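You operate a simulated robot arm through the tools that you are given. There is no shell and no other tool. Be economical: measure what you need, move in short steps, check, and stop when the job is done.

Carry out the task below with a simulated robot arm. There is one attempt and no reset: what you move stays moved.

JOB
Hoist the curd out of the whey and set its bar down on the rim posts.
Fine: let it drip off first; free the beam to push the bar over the posts and brake it before lowering; once the hook has slipped free run it up to the top; end with the yellow hoist lever at STOP, the black one at HOLD.

Only the result counts: the job must be done as asked and must still hold three seconds after the hand-in. Knocking over, shifting, dropping, spilling or breaking anything else fails it.

ROBOT AND FRAMES
A 7-joint arm with a two-finger parallel gripper on a trunk, on a base that drives. Base frame: it is fixed to the floor where the robot stands at the start and does not move with it; the origin is under the middle of the robot, x ahead of it, y to its left, z up. Lengths are in mm, angles in rad, forces in N, time in s.
With the tool pointing down near the work surface it reaches from about 480 to 920 mm from the robot's upright axis, wherever it stands. Its first joint turns from -2.007 to 2.007 rad. Places, roughly: beam brake lever with the black ball [900, -200, 1000]; hoist hook [1200, 2200, 900]; hoist lever with the yellow ball [600, 0, 1000]; steel bar of vat two [1200, 2100, 900]; white curd bundle [1200, 2200, 500]. Payload 3.91 kg.
The tool frame sits at the grasp point between the pads (the TCP): z along the fingers, y along the line on which they close. The tips reach 30 mm beyond it. Largest opening 110 mm; finger width 20, thickness 10; the body of the gripper, 48 by 112 mm, starts 55 mm behind the TCP.
Orientation is told as [roll, pitch, yaw] about the base's x, y, z axes, in that order, counted from this pose: with the fingers straight down and closing along the base's y, the tool's x points along the base's -x, its y along +y and its z along -z.

CONTROLS
- The arm moves only by the tool arm_command. Its arguments are lists of equal length, an entry for each row: "offset": the shift along the base's x, y, z in mm, a list of three; "angular": the turn, a rotation vector about the base's x, y, z in rad, a list of three; "jaw": the closure, from 0 (fully open) to 1 (shut). In form: {"offset": [[dx, dy, dz], ...], "angular": [[rx, ry, rz], ...], "jaw": [jaw, ...]}. A call has 1 to 10 rows; each row shifts and turns the commanded pose from where the row before left it. A row lasts 0.2 s, in which the tool goes at most 50 mm and 0.15 rad; a call with a longer step from one row to the next is refused whole, and so is a gripper value outside its range. A pose out of reach is approached as far as the arm can. The call stops where the force on the tool passes 90 N (or 10 N more than at its start, if that is more) or the arm is blocked; 0.2 s more then pass. The fingers move at their own pace (about 153 mm/s each) and stop on an object; they squeeze with about 42 N. The grip force told is the motor's: it shows also when the fingers shut on nothing. Time passes only in rows, and 0.2 s behind the last, so rows that do not move let the fingers close. It gives the time, the measured TCP pose, the force on the tool (base axes), the opening and the grip force at its end, in the units of the frame above (readings bear some noise), with the torque about the TCP (base axes, N m) and any sound that the robot's microphone picked up, and new pictures: "views" is both (left out), scene, wrist or none.
- Cameras (640 x 400 px; columns grow to the right, rows downward): "scene" is now at [210.9, 154.4, 1511.6]; the picture's right is [-0.62, -0.79, 0.00], its down [-0.46, 0.36, -0.81] and it looks along [0.64, -0.50, -0.59] (base axes); focal length 286 px, centre (320, 200). "wrist" rides on the gripper at [72, 17, -103] in the tool frame; the picture's right is [-0.23, 0.97, 0.00], its down [-0.76, -0.18, -0.62] and it looks along [-0.61, -0.14, 0.78] (tool axes); focal length 222 px, centre (320, 200). There is no depth. A picture from a camera that has moved, and an enlarged one, comes with that camera's place and axes in the base frame and with its lens.
- move_column(by): slides the trunk up (or, below 0, down) by that many mm; the arm and the scene camera ride with it, the base frame stays. It gives what a move gives, with no picture.
- steer(legs): drives the robot by 1 to 6 legs, each [ahead, left, turn to the left] in mm, mm and rad, along the robot's own axes; the way and the turn of a leg run together, so that a leg with both is an arc; at most 1500 mm and 3.142 rad a leg. The arm and the cameras ride along, it lands a little off, and it stops where it bumps. It gives what a move gives, and a new picture of the scene camera.
- turn_head(pan, tilt): turns the head with the scene camera to pan (to the left, within 1.396 rad either way) and tilt (down, from -0.506 to 1.204), counted from straight ahead of the robot. It gives what a move gives, and a new picture of the scene camera.
- close_up(camera, box): a new picture of the part [left, top, right, bottom] of that camera's present view, enlarged. The clock stands still meanwhile.
- hand_in(): hands the job in; it is judged then, once.

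Work in short steps. Places have to be worked out from the pictures, the camera data and where the tool is seen: move nearer, look again, correct. Check each grasp and each placing, and mend what went wrong. You have 120 turns and 260 pictures in all, those below and enlarged ones among them. Open the gripper and draw the arm clear of the work before you hand the job in, unless the task says otherwise; then end with one line.

The tools are called after ">>>" as name(argument=value, ...) on one line, values as JSON. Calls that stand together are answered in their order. arm_command: Moves the arm, as the interface text tells. Its arguments: {"type":"object","properties":{"offset":{"type":"array"},"angular":{"type":"array"},"jaw":{"type":"array"},"views":{"type":"string","enum":["both","scene","wrist","none"]}},"required":["offset","angular","jaw"]} The other tools are called the same way: move_column (by) slides the trunk up or down; steer (legs) drives the base; turn_head (pan, tilt) turns the head that bears the scene camera; close_up (camera, box) takes an enlarged picture of a part of a camera's view; hand_in () hands the job in.

At the start:

```text
t: 0.0
eef_pos: [525.4, -181.6, 1229.4]
orientation: [0.0, 0.0, 0.0]
wrist_force: [0.9, 0.0, 0.0]
torque: [-0.02, 0.01, -0.04]
grip_width: 110.3
gripper_force: 0.2
trunk travel left (down, up): [-850.0, 140.0]
robot x, y, heading: [-0.4, -2.4, 0.003]
head pan, tilt: [-0.668, 0.628]
```

scene: 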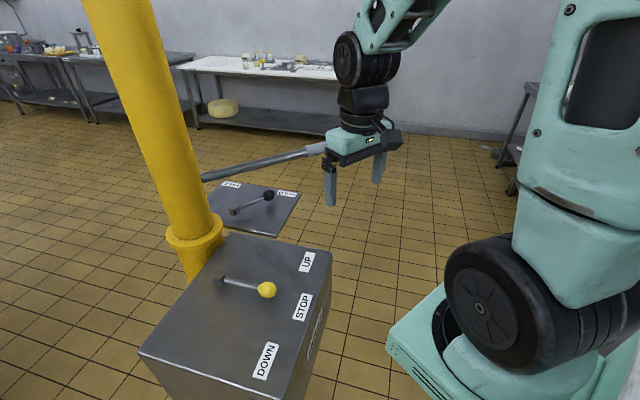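
wrist: 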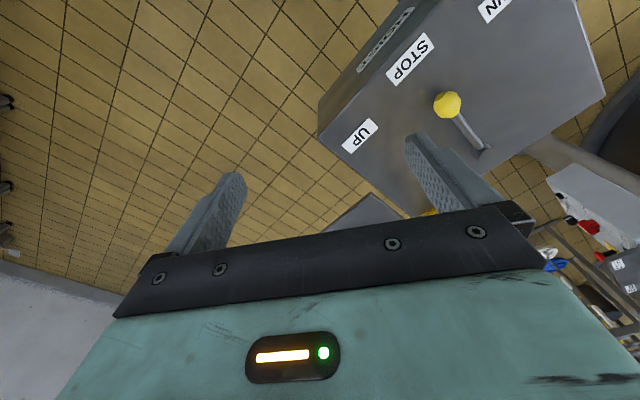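

The picture shows the hoist panel with the yellow lever, the brake panel behind it and a rod near the gripper. I'll zoom on those and look toward the vat on the left.

>>> close_up(camera="scene", box=[130, 130, 350, 270])

>>> close_up(camera="scene", box=[130, 230, 370, 400])

>>> turn_head(pan=0.9, tilt=0.3)

```text
2.86 times, centred on (240, 200) of scene
camera zoom: at [210.9, 154.4, 1511.6], right [-0.62, -0.79, 0.0], down [-0.46, 0.36, -0.81], along [0.64, -0.5, -0.59], focal length 818 px, centre (549, 200)
```

zoom: 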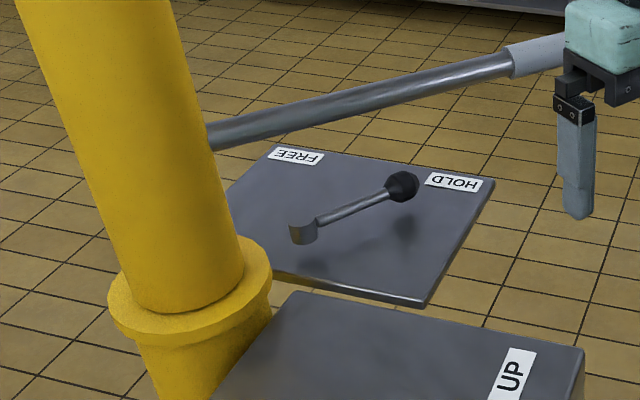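

```text
2.35 times, centred on (250, 315) of scene
camera zoom: at [210.9, 154.4, 1511.6], right [-0.62, -0.79, 0.0], down [-0.46, 0.36, -0.81], along [0.64, -0.5, -0.59], focal length 674 px, centre (485, -71)
```

zoom: 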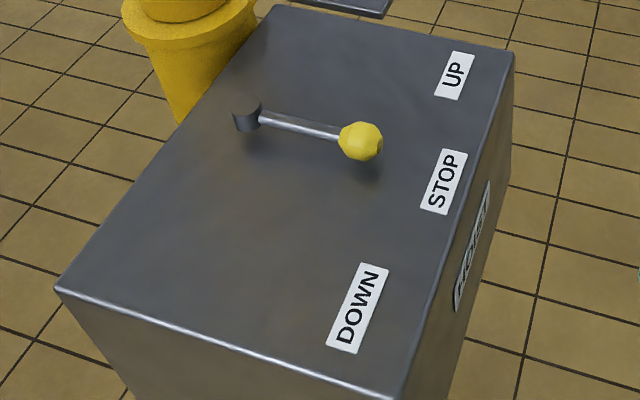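

```text
t: 1.6
eef_pos: [526.5, -181.6, 1229.7]
orientation: [0.0, 0.0, 0.001]
wrist_force: [0.2, -0.4, -1.1]
torque: [0.0, -0.03, 0.03]
grip_width: 109.8
gripper_force: 0.0
trunk travel left (down, up): [-850.0, 140.0]
robot x, y, heading: [-3.9, -1.9, -0.004]
head pan, tilt: [0.901, 0.3]
camera scene: at [200.2, 281.7, 1541.5], right [0.78, -0.62, 0.0], down [-0.18, -0.23, -0.96], along [0.59, 0.75, -0.3], focal length 286 px, centre (320, 200)
```

scene: 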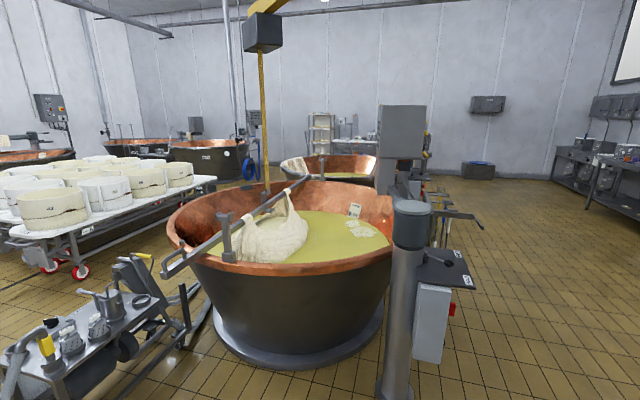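

The vat, bundle, hook and beam are visible. I'll zoom in on the vat, the beam and the rim posts.

>>> close_up(camera="scene", box=[150, 150, 310, 280])

>>> close_up(camera="scene", box=[370, 90, 500, 190])

>>> close_up(camera="scene", box=[370, 180, 500, 280])

>>> turn_head(pan=0.5, tilt=-0.2)

>>> turn_head(pan=0.0, tilt=0.3)

```text
3.08 times, centred on (230, 215) of scene
camera zoom: at [200.2, 281.7, 1541.5], right [0.78, -0.62, 0.0], down [-0.18, -0.23, -0.96], along [0.59, 0.75, -0.3], focal length 882 px, centre (597, 154)
```

zoom: 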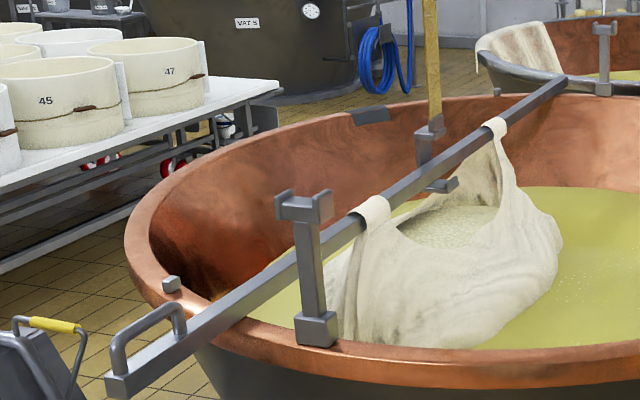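

```text
4.00 times, centred on (435, 140) of scene
camera zoom: at [200.2, 281.7, 1541.5], right [0.78, -0.62, 0.0], down [-0.18, -0.23, -0.96], along [0.59, 0.75, -0.3], focal length 1146 px, centre (-140, 440)
```

zoom: 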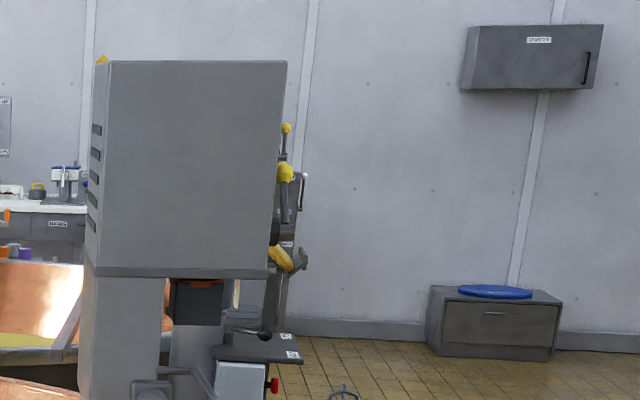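

```text
4.00 times, centred on (435, 230) of scene
camera zoom: at [200.2, 281.7, 1541.5], right [0.78, -0.62, 0.0], down [-0.18, -0.23, -0.96], along [0.59, 0.75, -0.3], focal length 1146 px, centre (-140, 80)
```

zoom: 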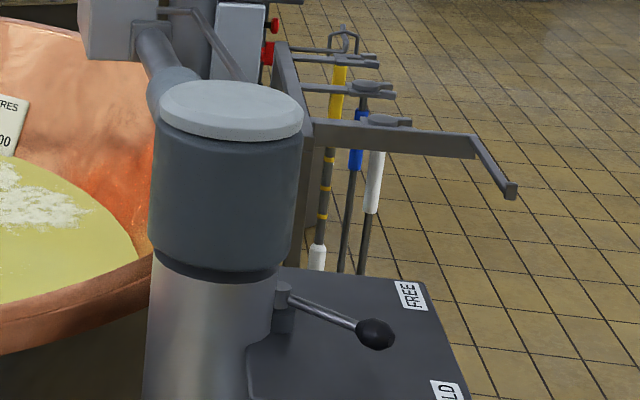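

```text
t: 2.6
eef_pos: [524.2, -182.1, 1230.0]
orientation: [0.0, 0.0, 0.001]
wrist_force: [-0.8, 1.6, -0.1]
torque: [0.01, -0.01, 0.04]
grip_width: 109.9
gripper_force: 0.1
trunk travel left (down, up): [-850.0, 140.0]
robot x, y, heading: [-0.0, -0.1, -0.002]
head pan, tilt: [0.499, -0.201]
camera scene: at [215.2, 248.4, 1586.6], right [0.48, -0.88, 0.0], down [0.17, 0.1, -0.98], along [0.86, 0.47, 0.2], focal length 286 px, centre (320, 200)
```

scene: 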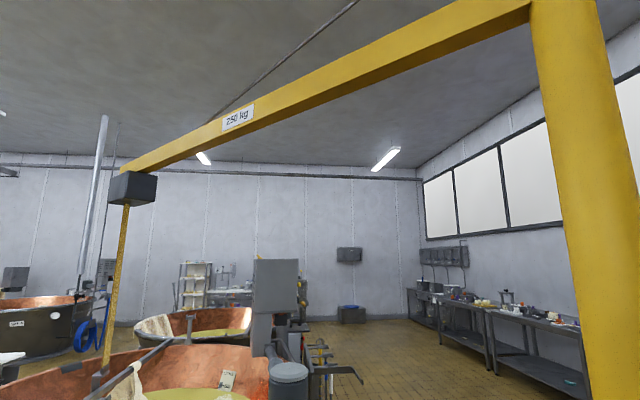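

```text
t: 3.5
eef_pos: [524.7, -180.6, 1229.6]
orientation: [0.0, 0.0, 0.0]
wrist_force: [-0.6, -1.1, -0.9]
torque: [0.01, 0.05, 0.03]
grip_width: 110.0
gripper_force: 0.1
trunk travel left (down, up): [-850.0, 140.0]
robot x, y, heading: [0.1, 0.9, 0.002]
head pan, tilt: [0.0, 0.3]
camera scene: at [235.5, 208.6, 1541.6], right [0.0, -1.0, 0.0], down [-0.29, 0.0, -0.96], along [0.96, 0.0, -0.29], focal length 286 px, centre (320, 200)
```

scene: 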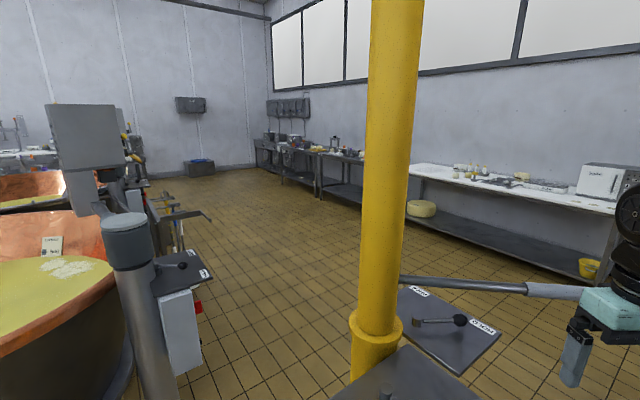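

Levers: yellow is at STOP, black at HOLD; bar must move about 125 mm toward the posts line. First I move above the yellow ball (~[580,9,1000]) with the fingers turned across the lever and look at it.

>>> turn_head(pan=-0.5, tilt=0.65)

>>> arm_command(offset=[[11, 38, -16], [11, 38, -16], [11, 38, -16], [11, 38, -16], [11, 38, -16], [0, 0, 0]], angular=[[0, 0, 0.113], [0, 0, 0.113], [0, 0, 0.113], [0, 0, 0.113], [0, 0, 0.113], [0, 0, 0]], jaw=[0, 0, 0, 0, 0, 0])

```text
t: 4.4
eef_pos: [525.9, -180.1, 1229.0]
orientation: [-0.001, 0.001, 0.002]
wrist_force: [0.1, 0.3, 0.0]
torque: [-0.01, 0.02, 0.0]
grip_width: 110.1
gripper_force: 0.0
trunk travel left (down, up): [-850.0, 140.0]
robot x, y, heading: [-2.1, -2.4, 0.001]
head pan, tilt: [-0.499, 0.649]
camera scene: at [218.4, 167.0, 1509.8], right [-0.48, -0.88, 0.0], down [-0.53, 0.29, -0.8], along [0.7, -0.38, -0.6], focal length 286 px, centre (320, 200)
```

scene: 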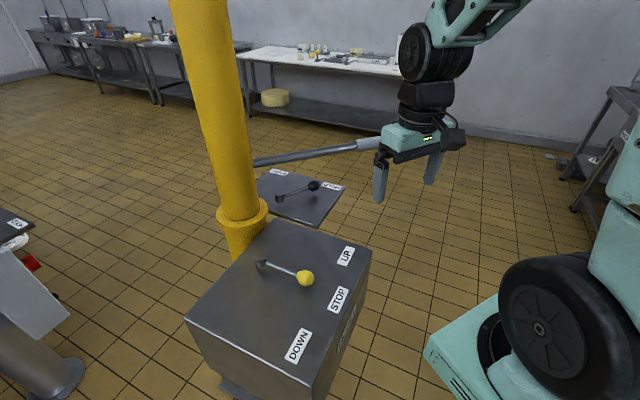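

```text
t: 5.8
eef_pos: [580.2, 8.1, 1149.7]
orientation: [0.002, -0.001, 0.567]
wrist_force: [0.7, 0.4, 0.1]
torque: [0.0, -0.01, 0.0]
grip_width: 110.0
gripper_force: 0.1
trunk travel left (down, up): [-850.0, 140.0]
robot x, y, heading: [2.6, 1.5, 0.0]
head pan, tilt: [-0.499, 0.649]
camera scene: at [218.4, 167.1, 1509.7], right [-0.48, -0.88, 0.0], down [-0.53, 0.29, -0.8], along [0.7, -0.38, -0.6], focal length 286 px, centre (320, 200)
camera wrist: at [511.3, -16.1, 1252.1], right [-0.33, 0.94, 0.0], down [0.74, 0.26, 0.62], along [0.59, 0.21, -0.78], focal length 222 px, centre (320, 200)
```

scene: 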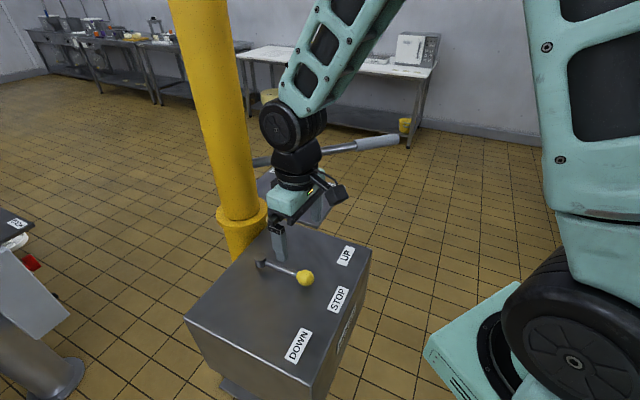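
wrist: 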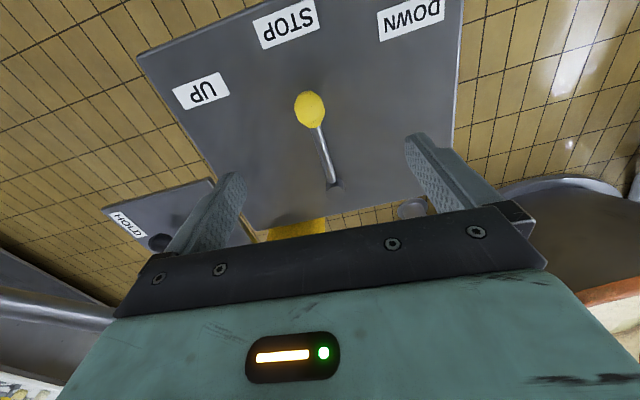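

Triangulated: ball ≈ [588, 2, 988], pivot ≈ [683, 69], plate ≈ 955–970. I descend so that the tips straddle the ball.

>>> arm_command(offset=[[4, -3, -40], [4, -3, -40], [0, 0, -40], [0, 0, -22], [0, 0, 0]], angular=[[0, 0, 0.03], [0, 0, 0], [0, 0, 0], [0, 0, 0], [0, 0, 0]], jaw=[0, 0, 0, 0, 0])

```text
t: 7.0
eef_pos: [588.2, 2.0, 1008.2]
orientation: [0.001, 0.001, 0.594]
wrist_force: [-0.3, 0.3, -0.5]
torque: [0.0, -0.02, -0.01]
grip_width: 110.0
gripper_force: 0.0
trunk travel left (down, up): [-850.0, 140.0]
robot x, y, heading: [0.3, -1.5, -0.002]
head pan, tilt: [-0.499, 0.649]
camera scene: at [218.4, 167.0, 1509.7], right [-0.48, -0.88, 0.0], down [-0.53, 0.29, -0.8], along [0.7, -0.38, -0.6], focal length 286 px, centre (320, 200)
camera wrist: at [519.8, -24.1, 1110.3], right [-0.36, 0.93, 0.0], down [0.73, 0.28, 0.62], along [0.58, 0.22, -0.78], focal length 222 px, centre (320, 200)
```

scene: 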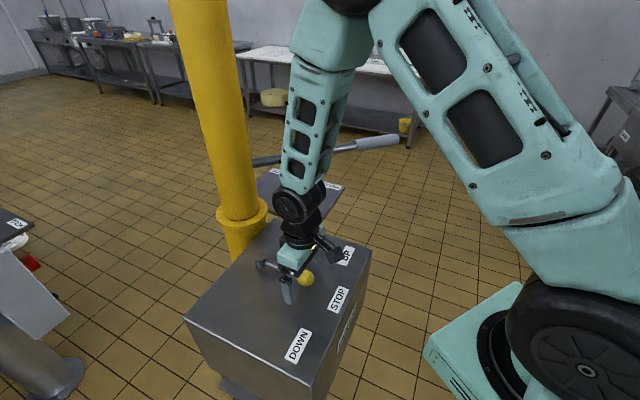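
wrist: 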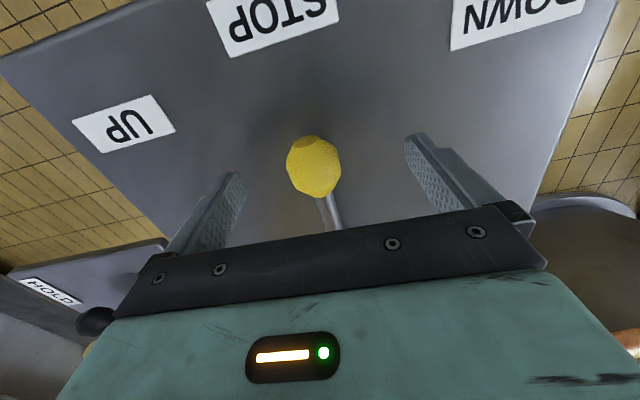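

The ball sits centred between the fingers. I go 8 mm lower and close on it.

>>> arm_command(offset=[[0, 0, -8], [0, 0, 0], [0, 0, 0], [0, 0, 0]], angular=[[0, 0, 0], [0, 0, 0], [0, 0, 0], [0, 0, 0]], jaw=[0, 0.6, 0.85, 0.85], views="wrist")

```text
t: 8.0
eef_pos: [587.8, 2.6, 999.6]
orientation: [0.002, 0.0, 0.593]
wrist_force: [2.4, -6.5, 0.6]
torque: [-0.39, 0.12, -0.01]
grip_width: 31.6
gripper_force: 44.8
trunk travel left (down, up): [-850.0, 140.0]
robot x, y, heading: [-1.9, -2.9, 0.003]
head pan, tilt: [-0.499, 0.649]
camera wrist: at [519.6, -24.4, 1102.1], right [-0.36, 0.93, 0.0], down [0.73, 0.28, 0.62], along [0.58, 0.22, -0.78], focal length 222 px, centre (320, 200)
```

wrist: 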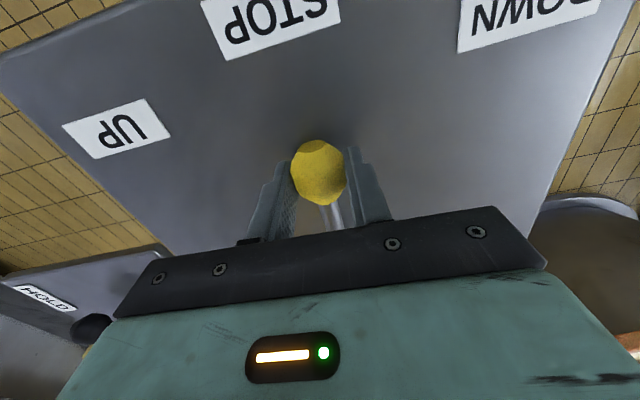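

Ball is held (31.6 mm). I turn the head to watch the vat, then swing the lever toward UP about its pivot.

>>> turn_head(pan=0.85, tilt=0.2)

>>> arm_command(offset=[[9.5, -11.7, 0], [10.9, -10.4, 0], [12.2, -8.9, 0], [13.2, -7.2, 0], [14, -5.5, 0]], angular=[[0, 0, 0.13], [0, 0, 0.13], [0, 0, 0.13], [0, 0, 0.13], [0, 0, 0.13]], jaw=[0.85, 0.85, 0.85, 0.85, 0.85])

```text
t: 9.5
eef_pos: [587.7, 1.5, 999.5]
orientation: [0.002, 0.001, 0.594]
wrist_force: [0.9, -9.1, 0.0]
torque: [-0.18, 0.01, -0.25]
grip_width: 31.5
gripper_force: 44.8
trunk travel left (down, up): [-850.0, 140.0]
robot x, y, heading: [1.4, -2.3, -0.002]
head pan, tilt: [0.85, 0.201]
camera scene: at [203.8, 278.0, 1550.9], right [0.75, -0.66, 0.0], down [-0.13, -0.15, -0.98], along [0.65, 0.74, -0.2], focal length 286 px, centre (320, 200)
```

scene: 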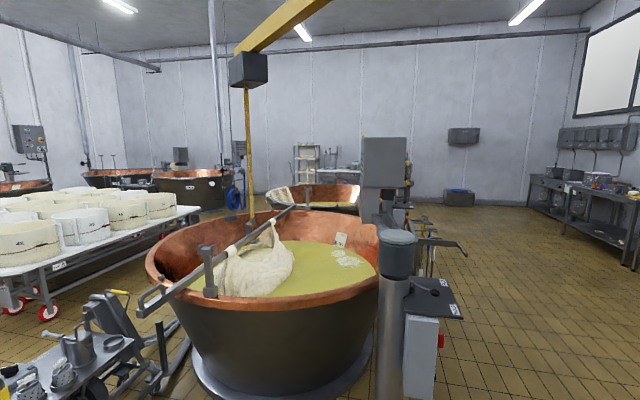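

```text
t: 10.7
eef_pos: [648.1, -41.9, 999.6]
orientation: [0.0, 0.002, 1.242]
wrist_force: [-10.0, -15.4, 4.6]
torque: [-0.11, 0.07, -0.36]
grip_width: 31.6
gripper_force: 44.9
trunk travel left (down, up): [-850.0, 140.0]
robot x, y, heading: [0.0, 1.0, 0.004]
head pan, tilt: [0.85, 0.201]
camera scene: at [202.9, 277.7, 1551.1], right [0.75, -0.66, 0.0], down [-0.13, -0.15, -0.98], along [0.65, 0.74, -0.2], focal length 286 px, centre (320, 200)
camera wrist: at [609.0, -105.1, 1102.1], right [-0.85, 0.53, 0.0], down [0.41, 0.66, 0.62], along [0.33, 0.53, -0.78], focal length 222 px, centre (320, 200)
```

scene: 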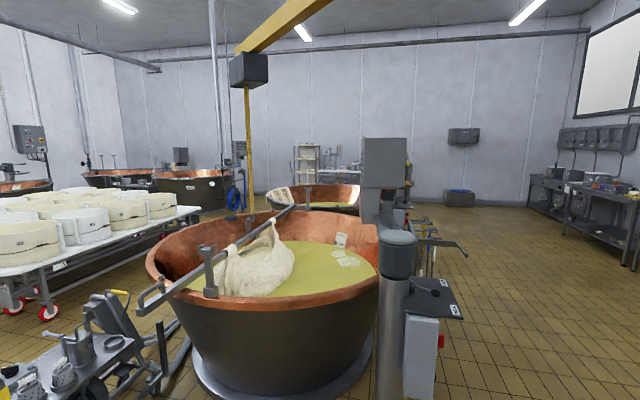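
wrist: 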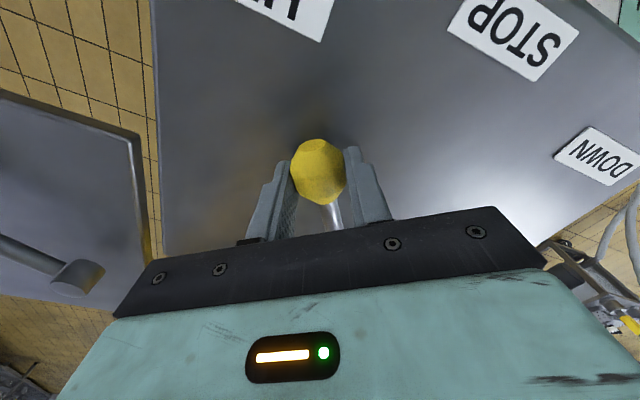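

The lever is at UP and the bar seems to rise slightly. I wait 2 s while holding and look.

>>> arm_command(offset=[[0, 0, 0], [0, 0, 0], [0, 0, 0], [0, 0, 0], [0, 0, 0], [0, 0, 0], [0, 0, 0], [0, 0, 0], [0, 0, 0], [0, 0, 0]], angular=[[0, 0, 0], [0, 0, 0], [0, 0, 0], [0, 0, 0], [0, 0, 0], [0, 0, 0], [0, 0, 0], [0, 0, 0], [0, 0, 0], [0, 0, 0]], jaw=[0.85, 0.85, 0.85, 0.85, 0.85, 0.85, 0.85, 0.85, 0.85, 0.85], views="scene")

```text
t: 12.9
eef_pos: [647.6, -42.0, 999.9]
orientation: [-0.001, 0.0, 1.242]
wrist_force: [-9.1, -24.5, 3.3]
torque: [-0.29, 0.12, -0.03]
grip_width: 31.7
gripper_force: 45.2
trunk travel left (down, up): [-850.0, 140.0]
robot x, y, heading: [0.3, 1.0, -0.001]
head pan, tilt: [0.85, 0.201]
camera scene: at [203.1, 277.2, 1551.1], right [0.75, -0.66, 0.0], down [-0.13, -0.15, -0.98], along [0.65, 0.74, -0.2], focal length 286 px, centre (320, 200)
```

scene: 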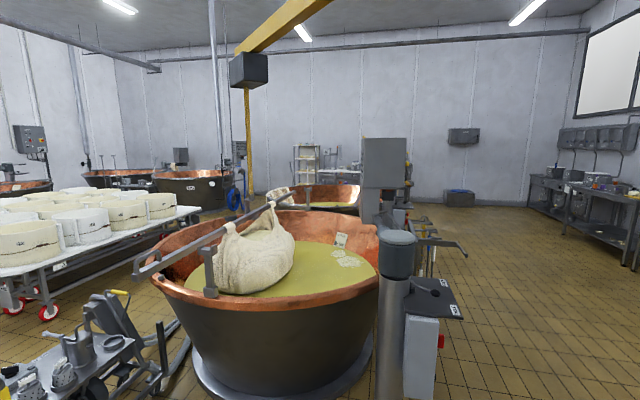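

It rises at roughly 50 mm/s. I wait another 2 s and look again.

>>> arm_command(offset=[[0, 0, 0], [0, 0, 0], [0, 0, 0], [0, 0, 0], [0, 0, 0], [0, 0, 0], [0, 0, 0], [0, 0, 0], [0, 0, 0], [0, 0, 0]], angular=[[0, 0, 0], [0, 0, 0], [0, 0, 0], [0, 0, 0], [0, 0, 0], [0, 0, 0], [0, 0, 0], [0, 0, 0], [0, 0, 0], [0, 0, 0]], jaw=[0.85, 0.85, 0.85, 0.85, 0.85, 0.85, 0.85, 0.85, 0.85, 0.85], views="scene")

>>> close_up(camera="scene", box=[120, 160, 400, 335])

```text
t: 15.1
eef_pos: [647.9, -41.5, 999.3]
orientation: [0.001, -0.001, 1.246]
wrist_force: [-8.7, -23.9, 3.4]
torque: [-0.41, 0.16, -0.06]
grip_width: 31.3
gripper_force: 44.9
trunk travel left (down, up): [-850.0, 140.0]
robot x, y, heading: [0.6, 2.8, 0.001]
head pan, tilt: [0.85, 0.201]
camera scene: at [203.1, 277.2, 1551.1], right [0.75, -0.66, 0.0], down [-0.13, -0.15, -0.98], along [0.65, 0.74, -0.2], focal length 286 px, centre (320, 200)
```

scene: 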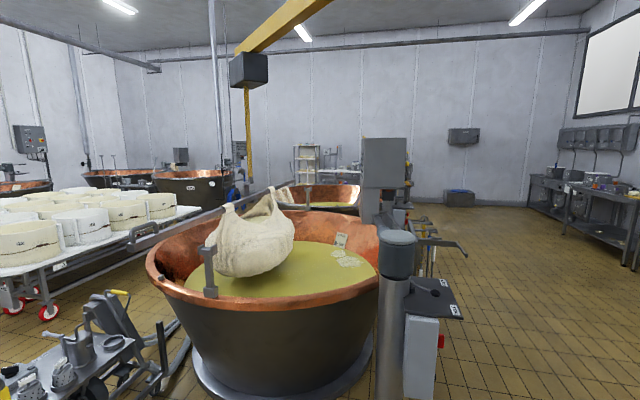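

```text
2.29 times, centred on (260, 248) of scene
camera zoom: at [203.1, 277.2, 1551.1], right [0.75, -0.66, 0.0], down [-0.13, -0.15, -0.98], along [0.65, 0.74, -0.2], focal length 655 px, centre (457, 91)
```

zoom: 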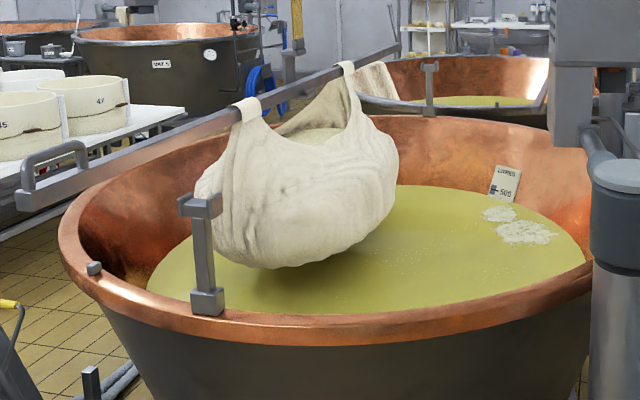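

Bundle is almost or just out of the whey, bar a bit above post height. I hold 1 s more and then swing the lever back to STOP.

>>> arm_command(offset=[[0, 0, 0], [0, 0, 0], [0, 0, 0], [0, 0, 0], [-14, 5.5, 0], [-13.2, 7.2, 0], [-12.2, 8.9, 0], [-10.9, 10.4, 0], [-9.5, 11.7, 0], [0, 0, 0]], angular=[[0, 0, 0], [0, 0, 0], [0, 0, 0], [0, 0, 0], [0, 0, -0.13], [0, 0, -0.13], [0, 0, -0.13], [0, 0, -0.13], [0, 0, -0.13], [0, 0, 0]], jaw=[0.85, 0.85, 0.85, 0.85, 0.85, 0.85, 0.85, 0.85, 0.85, 0.85])

>>> close_up(camera="scene", box=[120, 140, 400, 315])

```text
t: 17.3
eef_pos: [587.7, 4.8, 999.5]
orientation: [0.0, -0.002, 0.596]
wrist_force: [-3.7, -2.6, 1.8]
torque: [0.08, 0.07, 0.35]
grip_width: 31.6
gripper_force: 44.8
trunk travel left (down, up): [-850.0, 140.0]
robot x, y, heading: [1.0, -1.0, -0.001]
head pan, tilt: [0.85, 0.201]
camera scene: at [203.4, 278.6, 1550.8], right [0.75, -0.66, 0.0], down [-0.13, -0.15, -0.98], along [0.65, 0.74, -0.2], focal length 286 px, centre (320, 200)
camera wrist: at [519.4, -22.3, 1101.8], right [-0.36, 0.93, 0.0], down [0.73, 0.28, 0.62], along [0.58, 0.22, -0.78], focal length 222 px, centre (320, 200)
```

scene: 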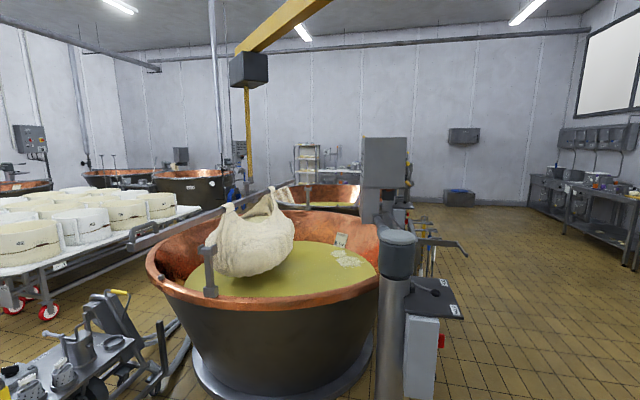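
wrist: 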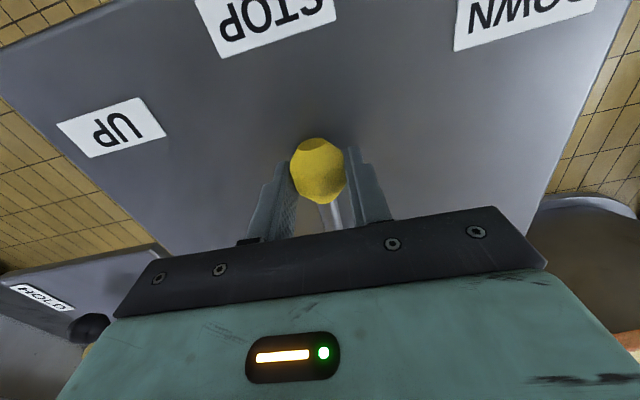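

```text
2.29 times, centred on (260, 228) of scene
camera zoom: at [203.4, 278.6, 1550.8], right [0.75, -0.66, 0.0], down [-0.13, -0.15, -0.98], along [0.65, 0.74, -0.2], focal length 655 px, centre (457, 137)
```

zoom: 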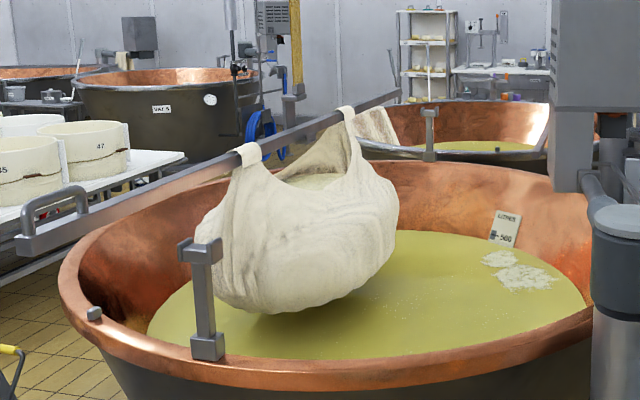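

The hoist has come to rest (bar ≈ 1180, about 100 above the posts) and the lever is back at STOP. I release it, rise and fold back to the start pose.

>>> arm_command(offset=[[0, 0, 0], [0, 0, 0], [0, 0, 45], [0, 0, 45], [0, 0, 45], [-12, -37, 25], [-12, -37, 25], [-12, -37, 25], [-12, -37, 20], [-12, -37, 0]], angular=[[0, 0, 0], [0, 0, 0], [0, 0, 0], [0, 0, 0], [0, 0, 0], [0, 0, -0.12], [0, 0, -0.12], [0, 0, -0.12], [0, 0, -0.12], [0, 0, -0.11]], jaw=[0, 0, 0, 0, 0, 0, 0, 0, 0, 0], views="scene")

>>> close_up(camera="scene", box=[180, 170, 320, 310])

>>> turn_head(pan=-0.6, tilt=0.7)

```text
t: 19.5
eef_pos: [527.4, -181.6, 1230.0]
orientation: [0.0, 0.001, 0.002]
wrist_force: [0.5, -0.3, -0.2]
torque: [-0.04, -0.03, 0.03]
grip_width: 110.1
gripper_force: 0.0
trunk travel left (down, up): [-850.0, 140.0]
robot x, y, heading: [-1.4, -1.4, 0.002]
head pan, tilt: [0.85, 0.201]
camera scene: at [203.7, 279.0, 1550.7], right [0.75, -0.66, 0.0], down [-0.13, -0.15, -0.98], along [0.65, 0.74, -0.2], focal length 286 px, centre (320, 200)
```

scene: 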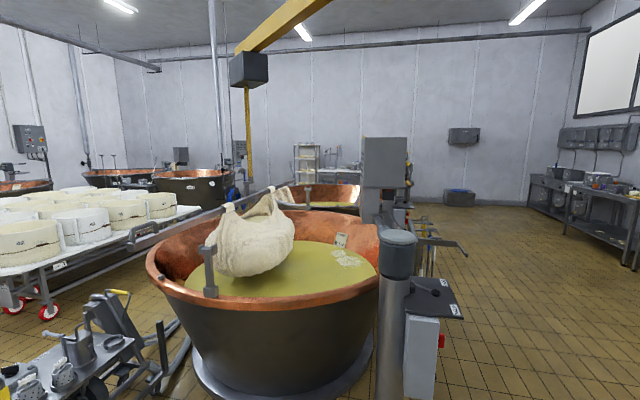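

```text
2.86 times, centred on (250, 240) of scene
camera zoom: at [203.7, 279.0, 1550.7], right [0.75, -0.66, 0.0], down [-0.13, -0.15, -0.98], along [0.65, 0.74, -0.2], focal length 818 px, centre (520, 86)
```

zoom: 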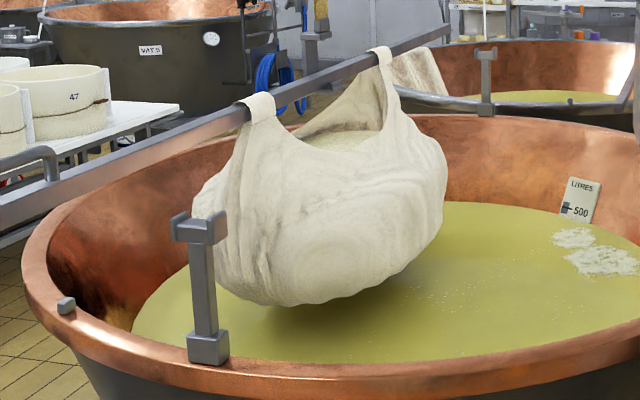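

```text
t: 21.1
eef_pos: [527.2, -182.2, 1229.3]
orientation: [-0.001, 0.0, 0.004]
wrist_force: [-0.7, 0.6, -0.5]
torque: [0.01, -0.02, -0.06]
grip_width: 110.3
gripper_force: 0.2
trunk travel left (down, up): [-850.0, 140.0]
robot x, y, heading: [-0.7, -1.4, 0.001]
head pan, tilt: [-0.6, 0.7]
camera scene: at [212.3, 160.6, 1505.4], right [-0.56, -0.83, 0.0], down [-0.53, 0.36, -0.77], along [0.63, -0.43, -0.64], focal length 286 px, centre (320, 200)
```

scene: 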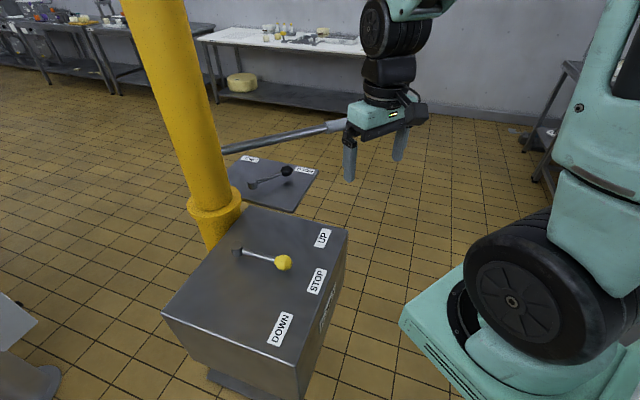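

I look steeply down to see the base's footprint relative to the hoist box before driving.

>>> turn_head(pan=-0.9, tilt=1.2)

>>> turn_head(pan=0.0, tilt=1.2)

```text
t: 22.0
eef_pos: [528.1, -182.2, 1230.3]
orientation: [0.0, -0.001, 0.005]
wrist_force: [-0.4, -1.3, 0.5]
torque: [-0.01, 0.0, -0.01]
grip_width: 109.8
gripper_force: 0.0
trunk travel left (down, up): [-850.0, 140.0]
robot x, y, heading: [-0.6, -0.9, 0.0]
head pan, tilt: [-0.901, 1.201]
camera scene: at [177.0, 164.7, 1469.5], right [-0.78, -0.62, 0.0], down [-0.58, 0.73, -0.36], along [0.23, -0.28, -0.93], focal length 286 px, centre (320, 200)
```

scene: 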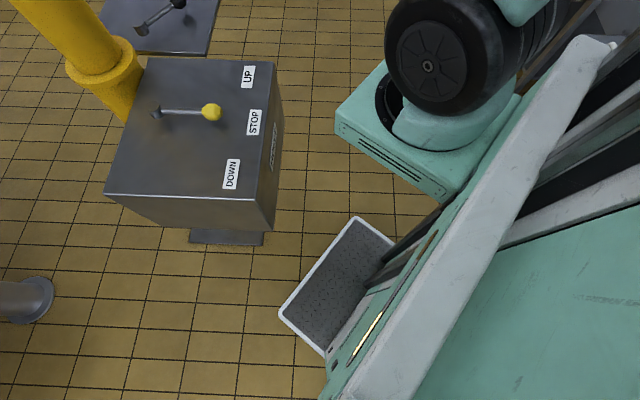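

```text
t: 23.2
eef_pos: [527.4, -181.6, 1230.2]
orientation: [0.001, 0.001, 0.005]
wrist_force: [0.1, 0.5, 0.4]
torque: [0.02, 0.0, 0.0]
grip_width: 109.9
gripper_force: 0.0
trunk travel left (down, up): [-850.0, 140.0]
robot x, y, heading: [0.1, -0.9, -0.0]
head pan, tilt: [0.0, 1.201]
camera scene: at [198.1, 208.5, 1469.4], right [0.0, -1.0, 0.0], down [-0.93, 0.0, -0.36], along [0.36, 0.0, -0.93], focal length 286 px, centre (320, 200)
```

scene: 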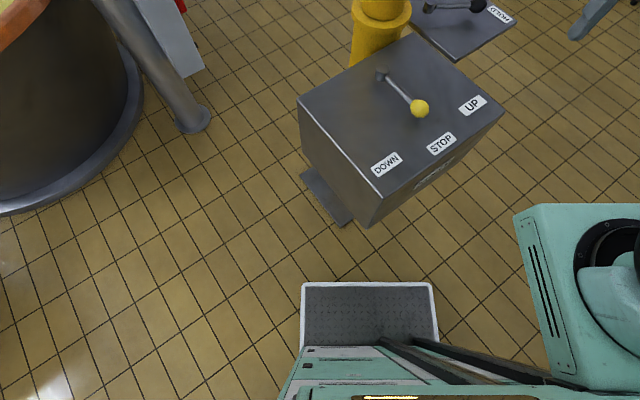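

Base front edge is ≈ x+320, half-width ≈ 270, so standing at [250, -520] clears the box and lets me reach the brake lever, rod and hoist lever. I drive right, then ahead.

>>> steer(legs=[[0, -520, 0], [250, 0, 0]])

>>> turn_head(pan=0.3, tilt=0.6)

```text
t: 27.7
eef_pos: [776.5, -705.2, 1229.7]
orientation: [-0.001, 0.0, 0.003]
wrist_force: [0.9, -0.1, 0.5]
torque: [-0.03, 0.0, -0.03]
grip_width: 109.9
gripper_force: 0.0
trunk travel left (down, up): [-850.0, 140.0]
robot x, y, heading: [250.3, -520.5, -0.001]
head pan, tilt: [0.0, 1.201]
camera scene: at [448.0, -314.2, 1469.4], right [0.0, -1.0, 0.0], down [-0.93, 0.0, -0.36], along [0.36, 0.0, -0.93], focal length 286 px, centre (320, 200)
```

scene: 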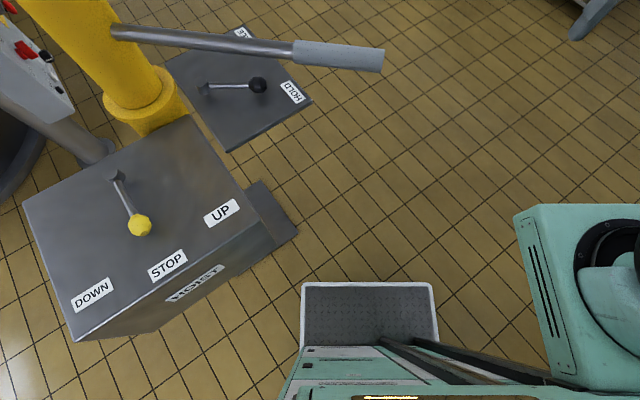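

```text
t: 28.7
eef_pos: [777.6, -704.3, 1230.5]
orientation: [0.001, -0.001, 0.005]
wrist_force: [-0.8, 0.1, 0.9]
torque: [0.0, 0.0, 0.0]
grip_width: 110.1
gripper_force: 0.0
trunk travel left (down, up): [-850.0, 140.0]
robot x, y, heading: [247.4, -523.5, 0.004]
head pan, tilt: [0.3, 0.6]
camera scene: at [476.7, -288.1, 1513.9], right [0.29, -0.96, 0.0], down [-0.54, -0.17, -0.82], along [0.79, 0.24, -0.57], focal length 286 px, centre (320, 200)
```

scene: 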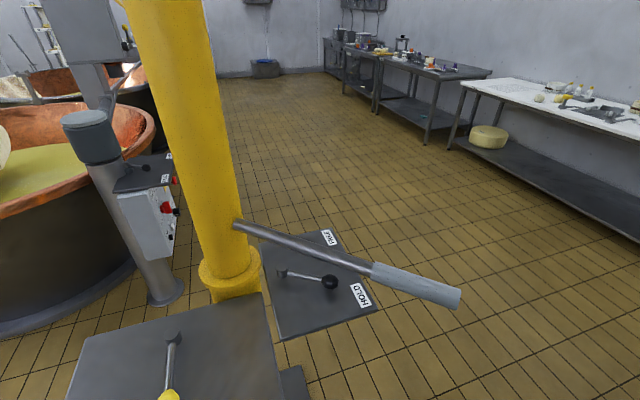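

Rod end ≈ [811, -414, 1134], black ball ≈ [902, -182, 985], pivot ≈ [894, -63], FREE lies ~65° counter-clockwise of HOLD. The rod passes just beside the black lever on this side, so I drive round and face it from the open +x side.

>>> steer(legs=[[0, -580, 0], [1400, 0, 0], [0, 0, 3.1416], [0, -700, 0]])

>>> turn_head(pan=-0.1, tilt=0.6)

```text
refused: 3.1416 is not a number from -3.14159 to 3.14159
```

```text
t: 29.6
eef_pos: [777.9, -704.2, 1231.4]
orientation: [0.0, 0.0, 0.002]
wrist_force: [-0.2, -0.4, 0.8]
torque: [0.01, -0.01, 0.01]
grip_width: 109.9
gripper_force: 0.0
trunk travel left (down, up): [-850.0, 140.0]
robot x, y, heading: [249.4, -520.3, 0.003]
head pan, tilt: [-0.099, 0.6]
camera scene: at [480.2, -323.0, 1514.0], right [-0.1, -1.0, 0.0], down [-0.56, 0.06, -0.83], along [0.82, -0.08, -0.56], focal length 286 px, centre (320, 200)
```

scene: 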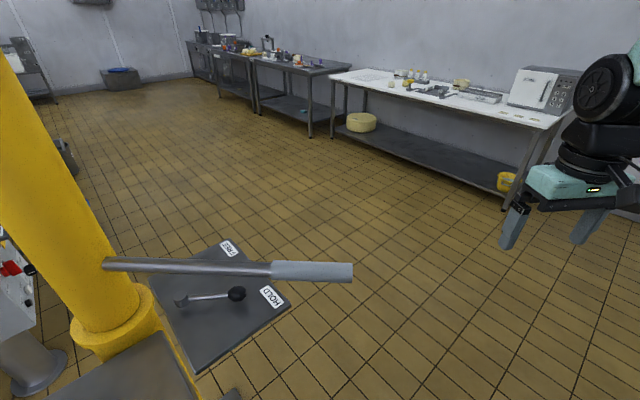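

The floor there is clear (tables over 1.3 m away). Resend the drive with a legal turn.

>>> steer(legs=[[0, -580, 0], [1400, 0, 0], [0, 0, 3.1415], [0, -700, 0]])

>>> turn_head(pan=0.0, tilt=0.6)

```text
t: 32.6
eef_pos: [778.5, -1252.1, 1229.2]
orientation: [0.001, 0.0, -0.002]
wrist_force: [-0.6, 0.0, 0.2]
torque: [-0.01, 0.03, -0.01]
grip_width: 110.0
gripper_force: 0.1
trunk travel left (down, up): [-850.0, 140.0]
robot x, y, heading: [255.5, -1067.9, -0.006]
head pan, tilt: [-0.099, 0.6]
stopped in leg 1: the robot was blocked; the commanded pose is now the measured one
camera scene: at [484.2, -868.4, 1513.9], right [-0.11, -0.99, 0.0], down [-0.56, 0.06, -0.82], along [0.82, -0.09, -0.57], focal length 286 px, centre (320, 200)
```

scene: 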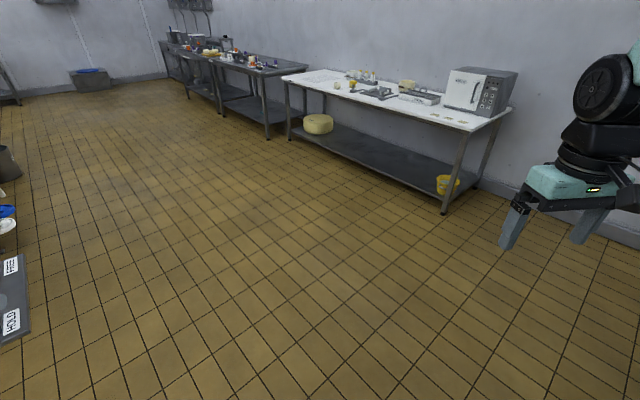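

```text
t: 33.3
eef_pos: [778.7, -1252.6, 1230.3]
orientation: [0.0, 0.0, -0.003]
wrist_force: [0.2, 0.1, 0.0]
torque: [0.02, 0.0, 0.01]
grip_width: 110.2
gripper_force: 0.1
trunk travel left (down, up): [-850.0, 140.0]
robot x, y, heading: [251.8, -1066.9, -0.005]
head pan, tilt: [0.0, 0.6]
camera scene: at [484.4, -859.9, 1514.0], right [-0.01, -1.0, 0.0], down [-0.56, 0.0, -0.83], along [0.82, -0.01, -0.56], focal length 286 px, centre (320, 200)
```

scene: 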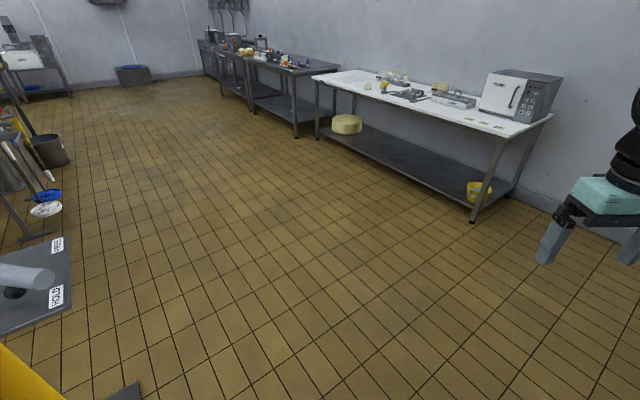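

The base touched something on its right; I back off to the left a little and look there.

>>> steer(legs=[[0, 100, 0]])

>>> turn_head(pan=-1.39, tilt=0.7)

>>> turn_head(pan=-0.7, tilt=0.5)

```text
t: 34.4
eef_pos: [778.9, -1153.0, 1229.1]
orientation: [-0.001, -0.001, -0.002]
wrist_force: [-0.5, 0.1, 0.1]
torque: [-0.01, 0.02, -0.02]
grip_width: 109.8
gripper_force: 0.1
trunk travel left (down, up): [-850.0, 140.0]
robot x, y, heading: [252.9, -965.4, -0.007]
head pan, tilt: [0.0, 0.6]
camera scene: at [484.8, -760.7, 1514.0], right [-0.01, -1.0, 0.0], down [-0.56, 0.0, -0.83], along [0.83, -0.01, -0.56], focal length 286 px, centre (320, 200)
```

scene: 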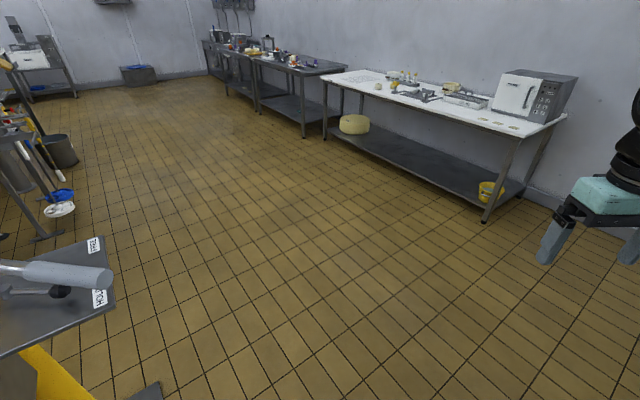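

```text
t: 36.0
eef_pos: [778.7, -1152.9, 1231.3]
orientation: [0.0, 0.001, -0.002]
wrist_force: [-0.1, 0.5, 0.4]
torque: [-0.01, -0.03, 0.0]
grip_width: 110.1
gripper_force: 0.0
trunk travel left (down, up): [-850.0, 140.0]
robot x, y, heading: [252.0, -967.4, -0.005]
head pan, tilt: [-1.389, 0.7]
camera scene: at [411.2, -843.6, 1505.4], right [-0.98, -0.17, 0.0], down [-0.11, 0.63, -0.76], along [0.13, -0.75, -0.64], focal length 286 px, centre (320, 200)
```

scene: 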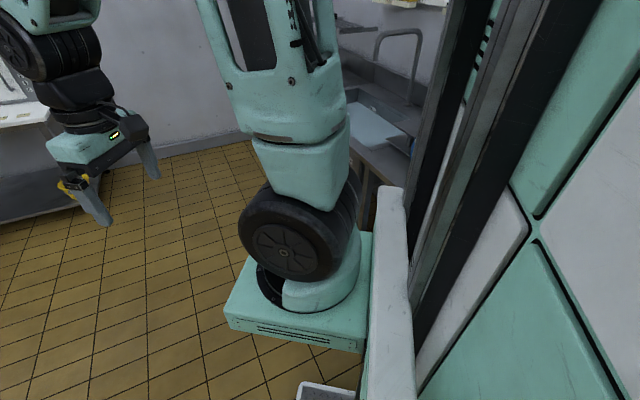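

```text
t: 37.0
eef_pos: [779.6, -1152.9, 1230.0]
orientation: [0.0, 0.001, -0.002]
wrist_force: [0.1, -0.2, 0.4]
torque: [0.0, -0.01, 0.0]
grip_width: 109.8
gripper_force: 0.0
trunk travel left (down, up): [-850.0, 140.0]
robot x, y, heading: [252.6, -964.7, -0.007]
head pan, tilt: [-0.7, 0.499]
camera scene: at [465.5, -819.0, 1523.1], right [-0.65, -0.76, 0.0], down [-0.36, 0.31, -0.88], along [0.67, -0.57, -0.48], focal length 286 px, centre (320, 200)
```

scene: 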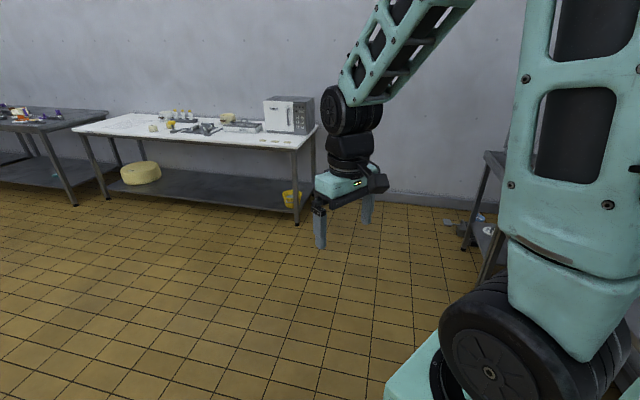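

It was the sink table's side; I'm clear of it now. Continue: ahead, turn round, then sideways toward the brake panel.

>>> steer(legs=[[1400, 0, 0], [0, 0, 3.1415], [0, -560, 0]])

>>> turn_head(pan=-0.1, tilt=0.6)

```text
t: 54.2
eef_pos: [1115.1, -250.3, 1229.4]
orientation: [0.001, -0.002, -3.117]
wrist_force: [0.1, 0.0, 0.0]
torque: [-0.01, 0.0, 0.01]
grip_width: 110.1
gripper_force: 0.0
trunk travel left (down, up): [-850.0, 140.0]
robot x, y, heading: [1643.7, -420.6, -3.119]
head pan, tilt: [-0.7, 0.499]
camera scene: at [1437.6, -568.3, 1523.1], right [0.63, 0.78, 0.0], down [0.37, -0.3, -0.88], along [-0.68, 0.55, -0.48], focal length 286 px, centre (320, 200)
```

scene: 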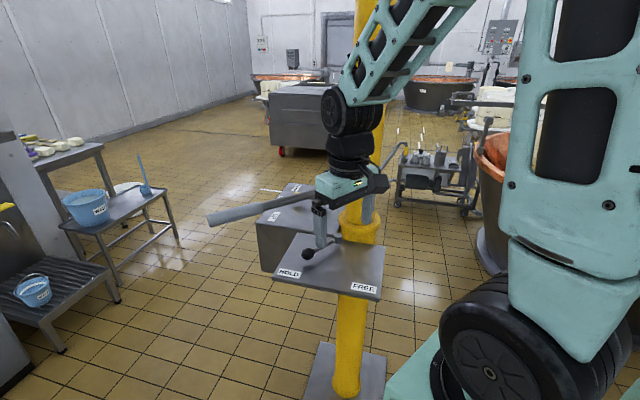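

```text
t: 55.2
eef_pos: [1115.6, -249.4, 1230.3]
orientation: [-0.001, -0.001, -3.117]
wrist_force: [0.4, -0.5, -0.2]
torque: [0.0, 0.0, 0.03]
grip_width: 109.9
gripper_force: 0.0
trunk travel left (down, up): [-850.0, 140.0]
robot x, y, heading: [1648.0, -419.1, -3.122]
head pan, tilt: [-0.099, 0.6]
camera scene: at [1420.3, -618.3, 1514.0], right [0.08, 1.0, 0.0], down [0.56, -0.04, -0.83], along [-0.82, 0.07, -0.56], focal length 286 px, centre (320, 200)
```

scene: 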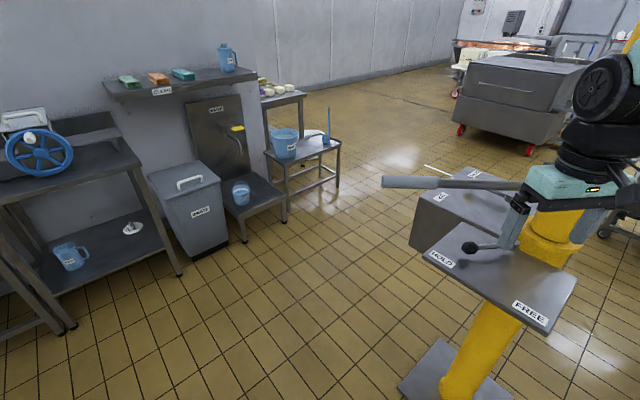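

Facing the brake panel from the free side; plate ≈ 951, ball ≈ [901, -181, 985]. I move with shut fingers, leaning the hand toward +x, to a pre-point above the lever.

>>> arm_command(offset=[[-33, 20.4, -19.8], [-33, 20.4, -19.8], [-33, 20.4, -19.8], [-33, 20.4, -19.8], [-33, 20.4, -19.8], [0, 0, 0]], angular=[[0, 0.087, 0], [0, 0.087, 0], [0, 0.087, 0], [0, 0.087, 0], [0, 0.087, 0], [0, 0, 0]], jaw=[1, 1, 1, 1, 1, 1])

>>> close_up(camera="scene", box=[380, 140, 620, 330])

```text
t: 56.6
eef_pos: [949.8, -146.5, 1131.3]
orientation: [-0.013, -0.436, -3.116]
wrist_force: [-0.6, 0.5, 0.3]
torque: [-0.05, 0.0, 0.04]
grip_width: 0.0
gripper_force: 37.8
trunk travel left (down, up): [-850.0, 140.0]
robot x, y, heading: [1648.3, -423.2, -3.118]
head pan, tilt: [-0.099, 0.6]
camera scene: at [1420.2, -618.2, 1514.0], right [0.08, 1.0, 0.0], down [0.56, -0.04, -0.83], along [-0.82, 0.07, -0.56], focal length 286 px, centre (320, 200)
camera wrist: at [1060.5, -162.1, 1193.3], right [-0.18, -0.98, 0.09], down [-0.43, 0.16, 0.89], along [-0.88, 0.13, -0.45], focal length 222 px, centre (320, 200)
```

scene: 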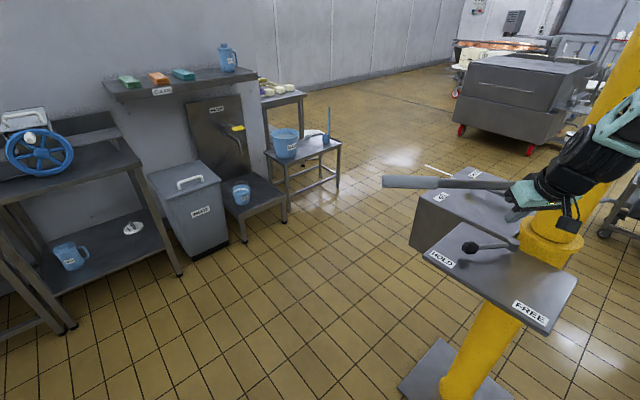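
wrist: 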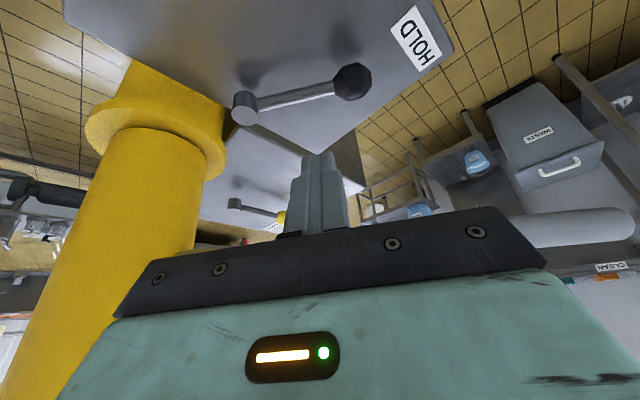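

```text
2.11 times, centred on (500, 235) of scene
camera zoom: at [1420.2, -618.2, 1514.0], right [0.08, 1.0, 0.0], down [0.56, -0.04, -0.83], along [-0.82, 0.07, -0.56], focal length 603 px, centre (-59, 126)
```

zoom: 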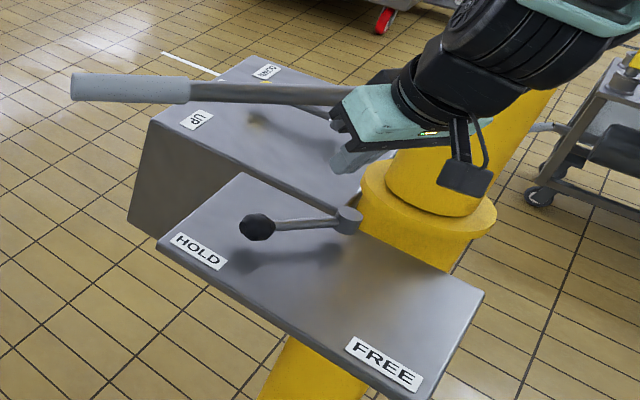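

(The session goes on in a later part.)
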